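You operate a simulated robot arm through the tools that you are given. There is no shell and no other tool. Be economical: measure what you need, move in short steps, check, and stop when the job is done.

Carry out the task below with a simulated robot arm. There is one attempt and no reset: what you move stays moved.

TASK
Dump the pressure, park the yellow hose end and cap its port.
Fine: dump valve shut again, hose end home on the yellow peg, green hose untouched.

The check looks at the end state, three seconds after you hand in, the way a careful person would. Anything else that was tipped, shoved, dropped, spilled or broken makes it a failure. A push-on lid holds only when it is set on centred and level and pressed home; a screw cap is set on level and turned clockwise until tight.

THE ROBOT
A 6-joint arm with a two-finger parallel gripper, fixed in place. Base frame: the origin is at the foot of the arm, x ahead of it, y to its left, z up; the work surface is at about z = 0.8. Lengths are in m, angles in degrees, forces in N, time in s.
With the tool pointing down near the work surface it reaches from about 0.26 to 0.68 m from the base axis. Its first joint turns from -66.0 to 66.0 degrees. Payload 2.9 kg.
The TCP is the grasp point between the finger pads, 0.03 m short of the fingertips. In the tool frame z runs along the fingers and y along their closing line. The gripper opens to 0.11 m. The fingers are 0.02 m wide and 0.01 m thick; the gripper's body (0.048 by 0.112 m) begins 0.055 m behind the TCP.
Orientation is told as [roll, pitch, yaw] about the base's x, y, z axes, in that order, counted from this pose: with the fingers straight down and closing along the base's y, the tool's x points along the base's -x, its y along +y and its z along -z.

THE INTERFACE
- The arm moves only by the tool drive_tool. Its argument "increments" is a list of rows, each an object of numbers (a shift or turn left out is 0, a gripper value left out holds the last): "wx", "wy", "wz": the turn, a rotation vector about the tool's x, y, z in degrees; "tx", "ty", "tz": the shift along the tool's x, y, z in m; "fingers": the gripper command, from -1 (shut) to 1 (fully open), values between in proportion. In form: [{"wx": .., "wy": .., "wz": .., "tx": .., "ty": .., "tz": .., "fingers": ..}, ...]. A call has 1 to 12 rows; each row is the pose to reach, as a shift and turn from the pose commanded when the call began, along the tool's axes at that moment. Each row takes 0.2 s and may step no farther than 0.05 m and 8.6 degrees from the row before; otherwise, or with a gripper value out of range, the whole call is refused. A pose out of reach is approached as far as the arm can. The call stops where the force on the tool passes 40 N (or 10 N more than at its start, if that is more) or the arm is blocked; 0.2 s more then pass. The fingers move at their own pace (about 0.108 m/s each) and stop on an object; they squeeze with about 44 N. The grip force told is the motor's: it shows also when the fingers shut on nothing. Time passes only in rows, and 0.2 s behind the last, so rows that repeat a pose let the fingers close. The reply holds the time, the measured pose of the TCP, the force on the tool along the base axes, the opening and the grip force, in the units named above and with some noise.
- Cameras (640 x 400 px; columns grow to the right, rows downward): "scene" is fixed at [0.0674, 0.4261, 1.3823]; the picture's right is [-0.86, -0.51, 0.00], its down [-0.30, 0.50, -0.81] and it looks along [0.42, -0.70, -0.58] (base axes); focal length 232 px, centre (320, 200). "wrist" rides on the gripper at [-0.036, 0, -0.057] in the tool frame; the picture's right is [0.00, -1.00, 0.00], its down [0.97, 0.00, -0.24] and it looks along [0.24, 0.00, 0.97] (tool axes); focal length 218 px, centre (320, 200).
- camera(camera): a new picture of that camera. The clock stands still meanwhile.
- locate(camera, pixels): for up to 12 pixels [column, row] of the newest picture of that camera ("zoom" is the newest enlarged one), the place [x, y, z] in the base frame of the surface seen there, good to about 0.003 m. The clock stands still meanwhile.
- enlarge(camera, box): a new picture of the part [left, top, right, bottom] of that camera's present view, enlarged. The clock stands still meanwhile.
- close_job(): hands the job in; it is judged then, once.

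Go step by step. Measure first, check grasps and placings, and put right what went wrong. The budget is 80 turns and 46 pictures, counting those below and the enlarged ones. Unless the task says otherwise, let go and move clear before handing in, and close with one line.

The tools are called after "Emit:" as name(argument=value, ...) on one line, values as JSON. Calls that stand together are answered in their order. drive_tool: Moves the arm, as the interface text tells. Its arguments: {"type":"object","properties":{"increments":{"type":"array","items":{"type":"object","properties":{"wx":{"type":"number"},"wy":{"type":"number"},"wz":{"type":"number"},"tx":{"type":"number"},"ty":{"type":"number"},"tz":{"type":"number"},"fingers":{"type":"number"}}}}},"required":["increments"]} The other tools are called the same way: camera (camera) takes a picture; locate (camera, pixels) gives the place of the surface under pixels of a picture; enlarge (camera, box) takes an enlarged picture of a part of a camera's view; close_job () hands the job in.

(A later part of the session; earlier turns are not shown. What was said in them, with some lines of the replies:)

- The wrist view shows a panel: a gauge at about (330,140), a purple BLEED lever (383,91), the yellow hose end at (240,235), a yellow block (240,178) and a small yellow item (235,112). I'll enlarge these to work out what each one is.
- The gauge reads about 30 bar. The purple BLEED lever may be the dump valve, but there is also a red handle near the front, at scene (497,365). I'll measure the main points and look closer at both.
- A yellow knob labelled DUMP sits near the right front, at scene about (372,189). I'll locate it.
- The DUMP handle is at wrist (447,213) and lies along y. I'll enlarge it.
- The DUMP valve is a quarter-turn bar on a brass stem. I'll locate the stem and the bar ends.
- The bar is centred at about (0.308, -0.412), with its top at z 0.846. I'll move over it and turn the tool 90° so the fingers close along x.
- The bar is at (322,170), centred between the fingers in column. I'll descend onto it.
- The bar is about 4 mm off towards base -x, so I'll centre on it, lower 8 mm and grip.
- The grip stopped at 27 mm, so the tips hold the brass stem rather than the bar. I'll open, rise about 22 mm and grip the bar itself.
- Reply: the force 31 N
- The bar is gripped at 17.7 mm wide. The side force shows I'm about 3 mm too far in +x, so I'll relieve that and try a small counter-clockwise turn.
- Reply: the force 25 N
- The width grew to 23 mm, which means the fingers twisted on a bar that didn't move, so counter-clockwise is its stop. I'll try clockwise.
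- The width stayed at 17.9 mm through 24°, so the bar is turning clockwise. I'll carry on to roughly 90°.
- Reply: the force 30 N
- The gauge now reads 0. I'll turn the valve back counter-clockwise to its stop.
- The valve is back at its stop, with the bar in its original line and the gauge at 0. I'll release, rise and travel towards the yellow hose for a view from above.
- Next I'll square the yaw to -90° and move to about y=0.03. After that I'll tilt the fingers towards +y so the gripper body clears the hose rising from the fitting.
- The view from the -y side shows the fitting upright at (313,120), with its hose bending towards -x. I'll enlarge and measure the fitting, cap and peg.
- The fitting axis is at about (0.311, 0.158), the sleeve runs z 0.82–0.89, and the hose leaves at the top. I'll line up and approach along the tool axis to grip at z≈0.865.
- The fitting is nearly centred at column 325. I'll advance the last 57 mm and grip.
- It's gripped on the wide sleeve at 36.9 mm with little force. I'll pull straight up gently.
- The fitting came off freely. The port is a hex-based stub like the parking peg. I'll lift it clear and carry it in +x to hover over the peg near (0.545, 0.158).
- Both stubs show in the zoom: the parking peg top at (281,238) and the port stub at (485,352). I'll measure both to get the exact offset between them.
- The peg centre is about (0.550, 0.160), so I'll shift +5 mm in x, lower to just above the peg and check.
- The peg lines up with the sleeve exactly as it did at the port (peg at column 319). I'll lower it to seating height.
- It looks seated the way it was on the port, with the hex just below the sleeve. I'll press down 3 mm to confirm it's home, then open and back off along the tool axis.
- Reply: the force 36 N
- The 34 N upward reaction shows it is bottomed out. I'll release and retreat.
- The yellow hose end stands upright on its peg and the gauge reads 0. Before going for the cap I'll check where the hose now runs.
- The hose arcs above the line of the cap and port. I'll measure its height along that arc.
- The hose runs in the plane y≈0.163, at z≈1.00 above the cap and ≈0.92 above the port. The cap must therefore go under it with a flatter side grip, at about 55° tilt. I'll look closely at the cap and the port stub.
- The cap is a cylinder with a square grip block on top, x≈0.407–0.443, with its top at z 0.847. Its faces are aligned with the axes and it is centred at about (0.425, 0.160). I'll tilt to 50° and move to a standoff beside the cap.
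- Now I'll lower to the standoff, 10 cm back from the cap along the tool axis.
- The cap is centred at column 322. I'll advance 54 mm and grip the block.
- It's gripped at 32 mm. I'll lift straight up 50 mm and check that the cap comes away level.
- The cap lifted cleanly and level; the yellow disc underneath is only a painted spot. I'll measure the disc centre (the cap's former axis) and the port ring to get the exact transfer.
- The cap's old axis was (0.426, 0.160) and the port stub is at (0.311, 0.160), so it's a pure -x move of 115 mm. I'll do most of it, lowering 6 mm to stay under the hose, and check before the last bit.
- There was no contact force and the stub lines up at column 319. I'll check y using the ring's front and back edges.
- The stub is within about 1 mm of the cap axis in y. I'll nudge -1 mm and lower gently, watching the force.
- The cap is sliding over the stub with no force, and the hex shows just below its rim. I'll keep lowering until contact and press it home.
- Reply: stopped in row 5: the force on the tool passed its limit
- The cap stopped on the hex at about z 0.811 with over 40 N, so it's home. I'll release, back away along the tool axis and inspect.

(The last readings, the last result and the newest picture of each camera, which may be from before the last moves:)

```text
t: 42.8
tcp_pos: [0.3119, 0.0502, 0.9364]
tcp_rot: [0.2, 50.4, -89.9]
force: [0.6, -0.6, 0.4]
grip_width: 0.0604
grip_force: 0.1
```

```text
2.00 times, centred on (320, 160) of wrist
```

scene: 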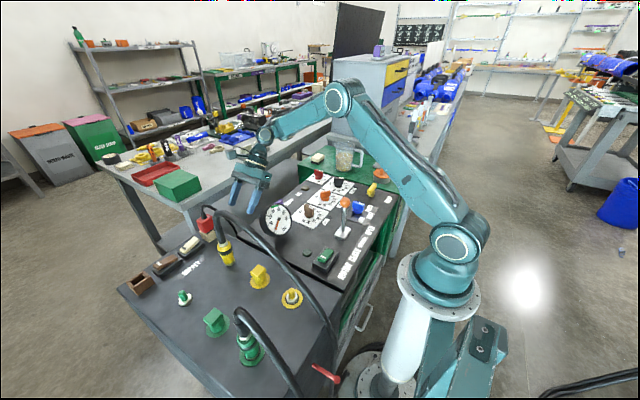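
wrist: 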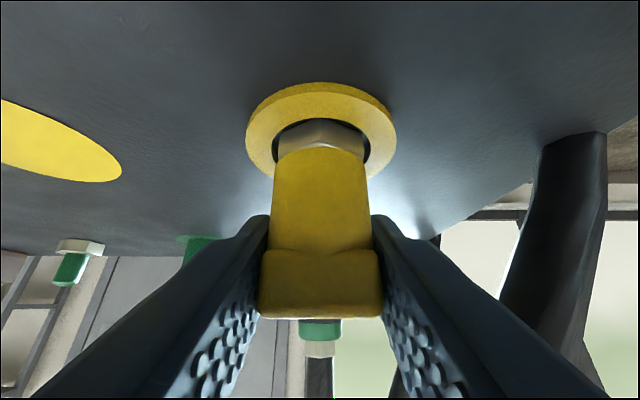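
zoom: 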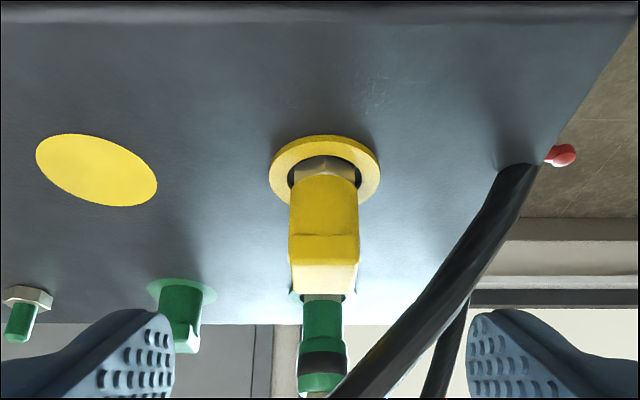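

The cap stands level on the port. I'll move further clear and do a final overall check.

Emit:
drive_tool(increments=[{"tz": -0.04}, {"tz": -0.08}, {"tz": -0.1, "tx": 0.03}, {"tz": -0.1, "tx": 0.07}, {"tz": -0.1, "tx": 0.07}])

Emit:
camera(camera="scene")

Emit:
enlarge(camera="scene", box=[160, 190, 360, 315])

Emit:
locate(camera="zoom", pixels=[[416, 286], [408, 293], [425, 290], [416, 300], [180, 165], [187, 232]])

```text
t: 44.0
tcp_pos: [0.3092, 0.0173, 1.057]
tcp_rot: [0.2, 50.5, -89.8]
force: [-0.9, 0.1, 0.9]
grip_width: 0.0608
grip_force: 0.1
```

```text
6 pictures are left
```

scene: 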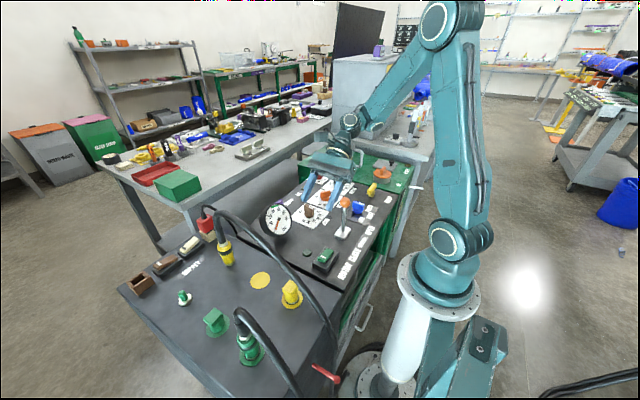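

```text
3.20 times, centred on (260, 252) of scene
```

zoom: 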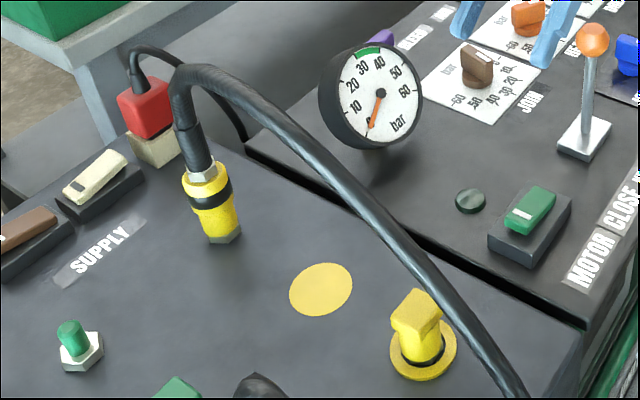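

```text
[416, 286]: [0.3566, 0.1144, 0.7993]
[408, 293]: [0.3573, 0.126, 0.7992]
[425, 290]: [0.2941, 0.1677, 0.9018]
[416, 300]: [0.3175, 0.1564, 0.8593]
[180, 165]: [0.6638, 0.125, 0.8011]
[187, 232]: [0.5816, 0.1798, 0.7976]
```

The cap top is at z 0.859, which matches it resting home on the hex. The hose end is upright, the gauge reads 0 and the green hose is unmoved. One last look at the dump handle.

Emit:
enlarge(camera="scene", box=[320, 160, 420, 225])

```text
6.15 times, centred on (370, 192) of scene
```

zoom: 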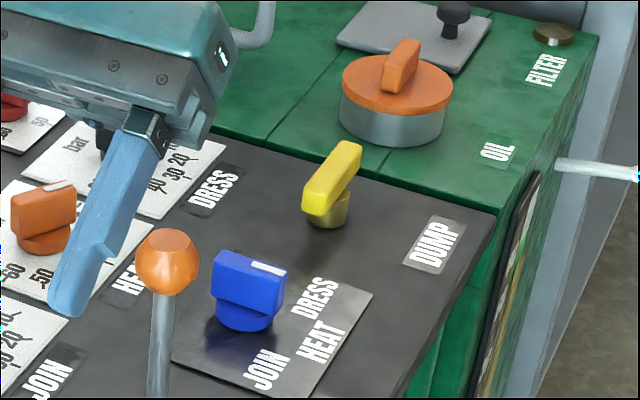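

The dump handle is back in its original shut position and the gripper is clear of everything, so I'm handing in.

Emit:
close_job()

```text
The job is handed in.
```

The job is handed in: pressure dumped to 0 bar, dump valve shut again, yellow hose end home on its peg, yellow port capped, and green hose untouched.
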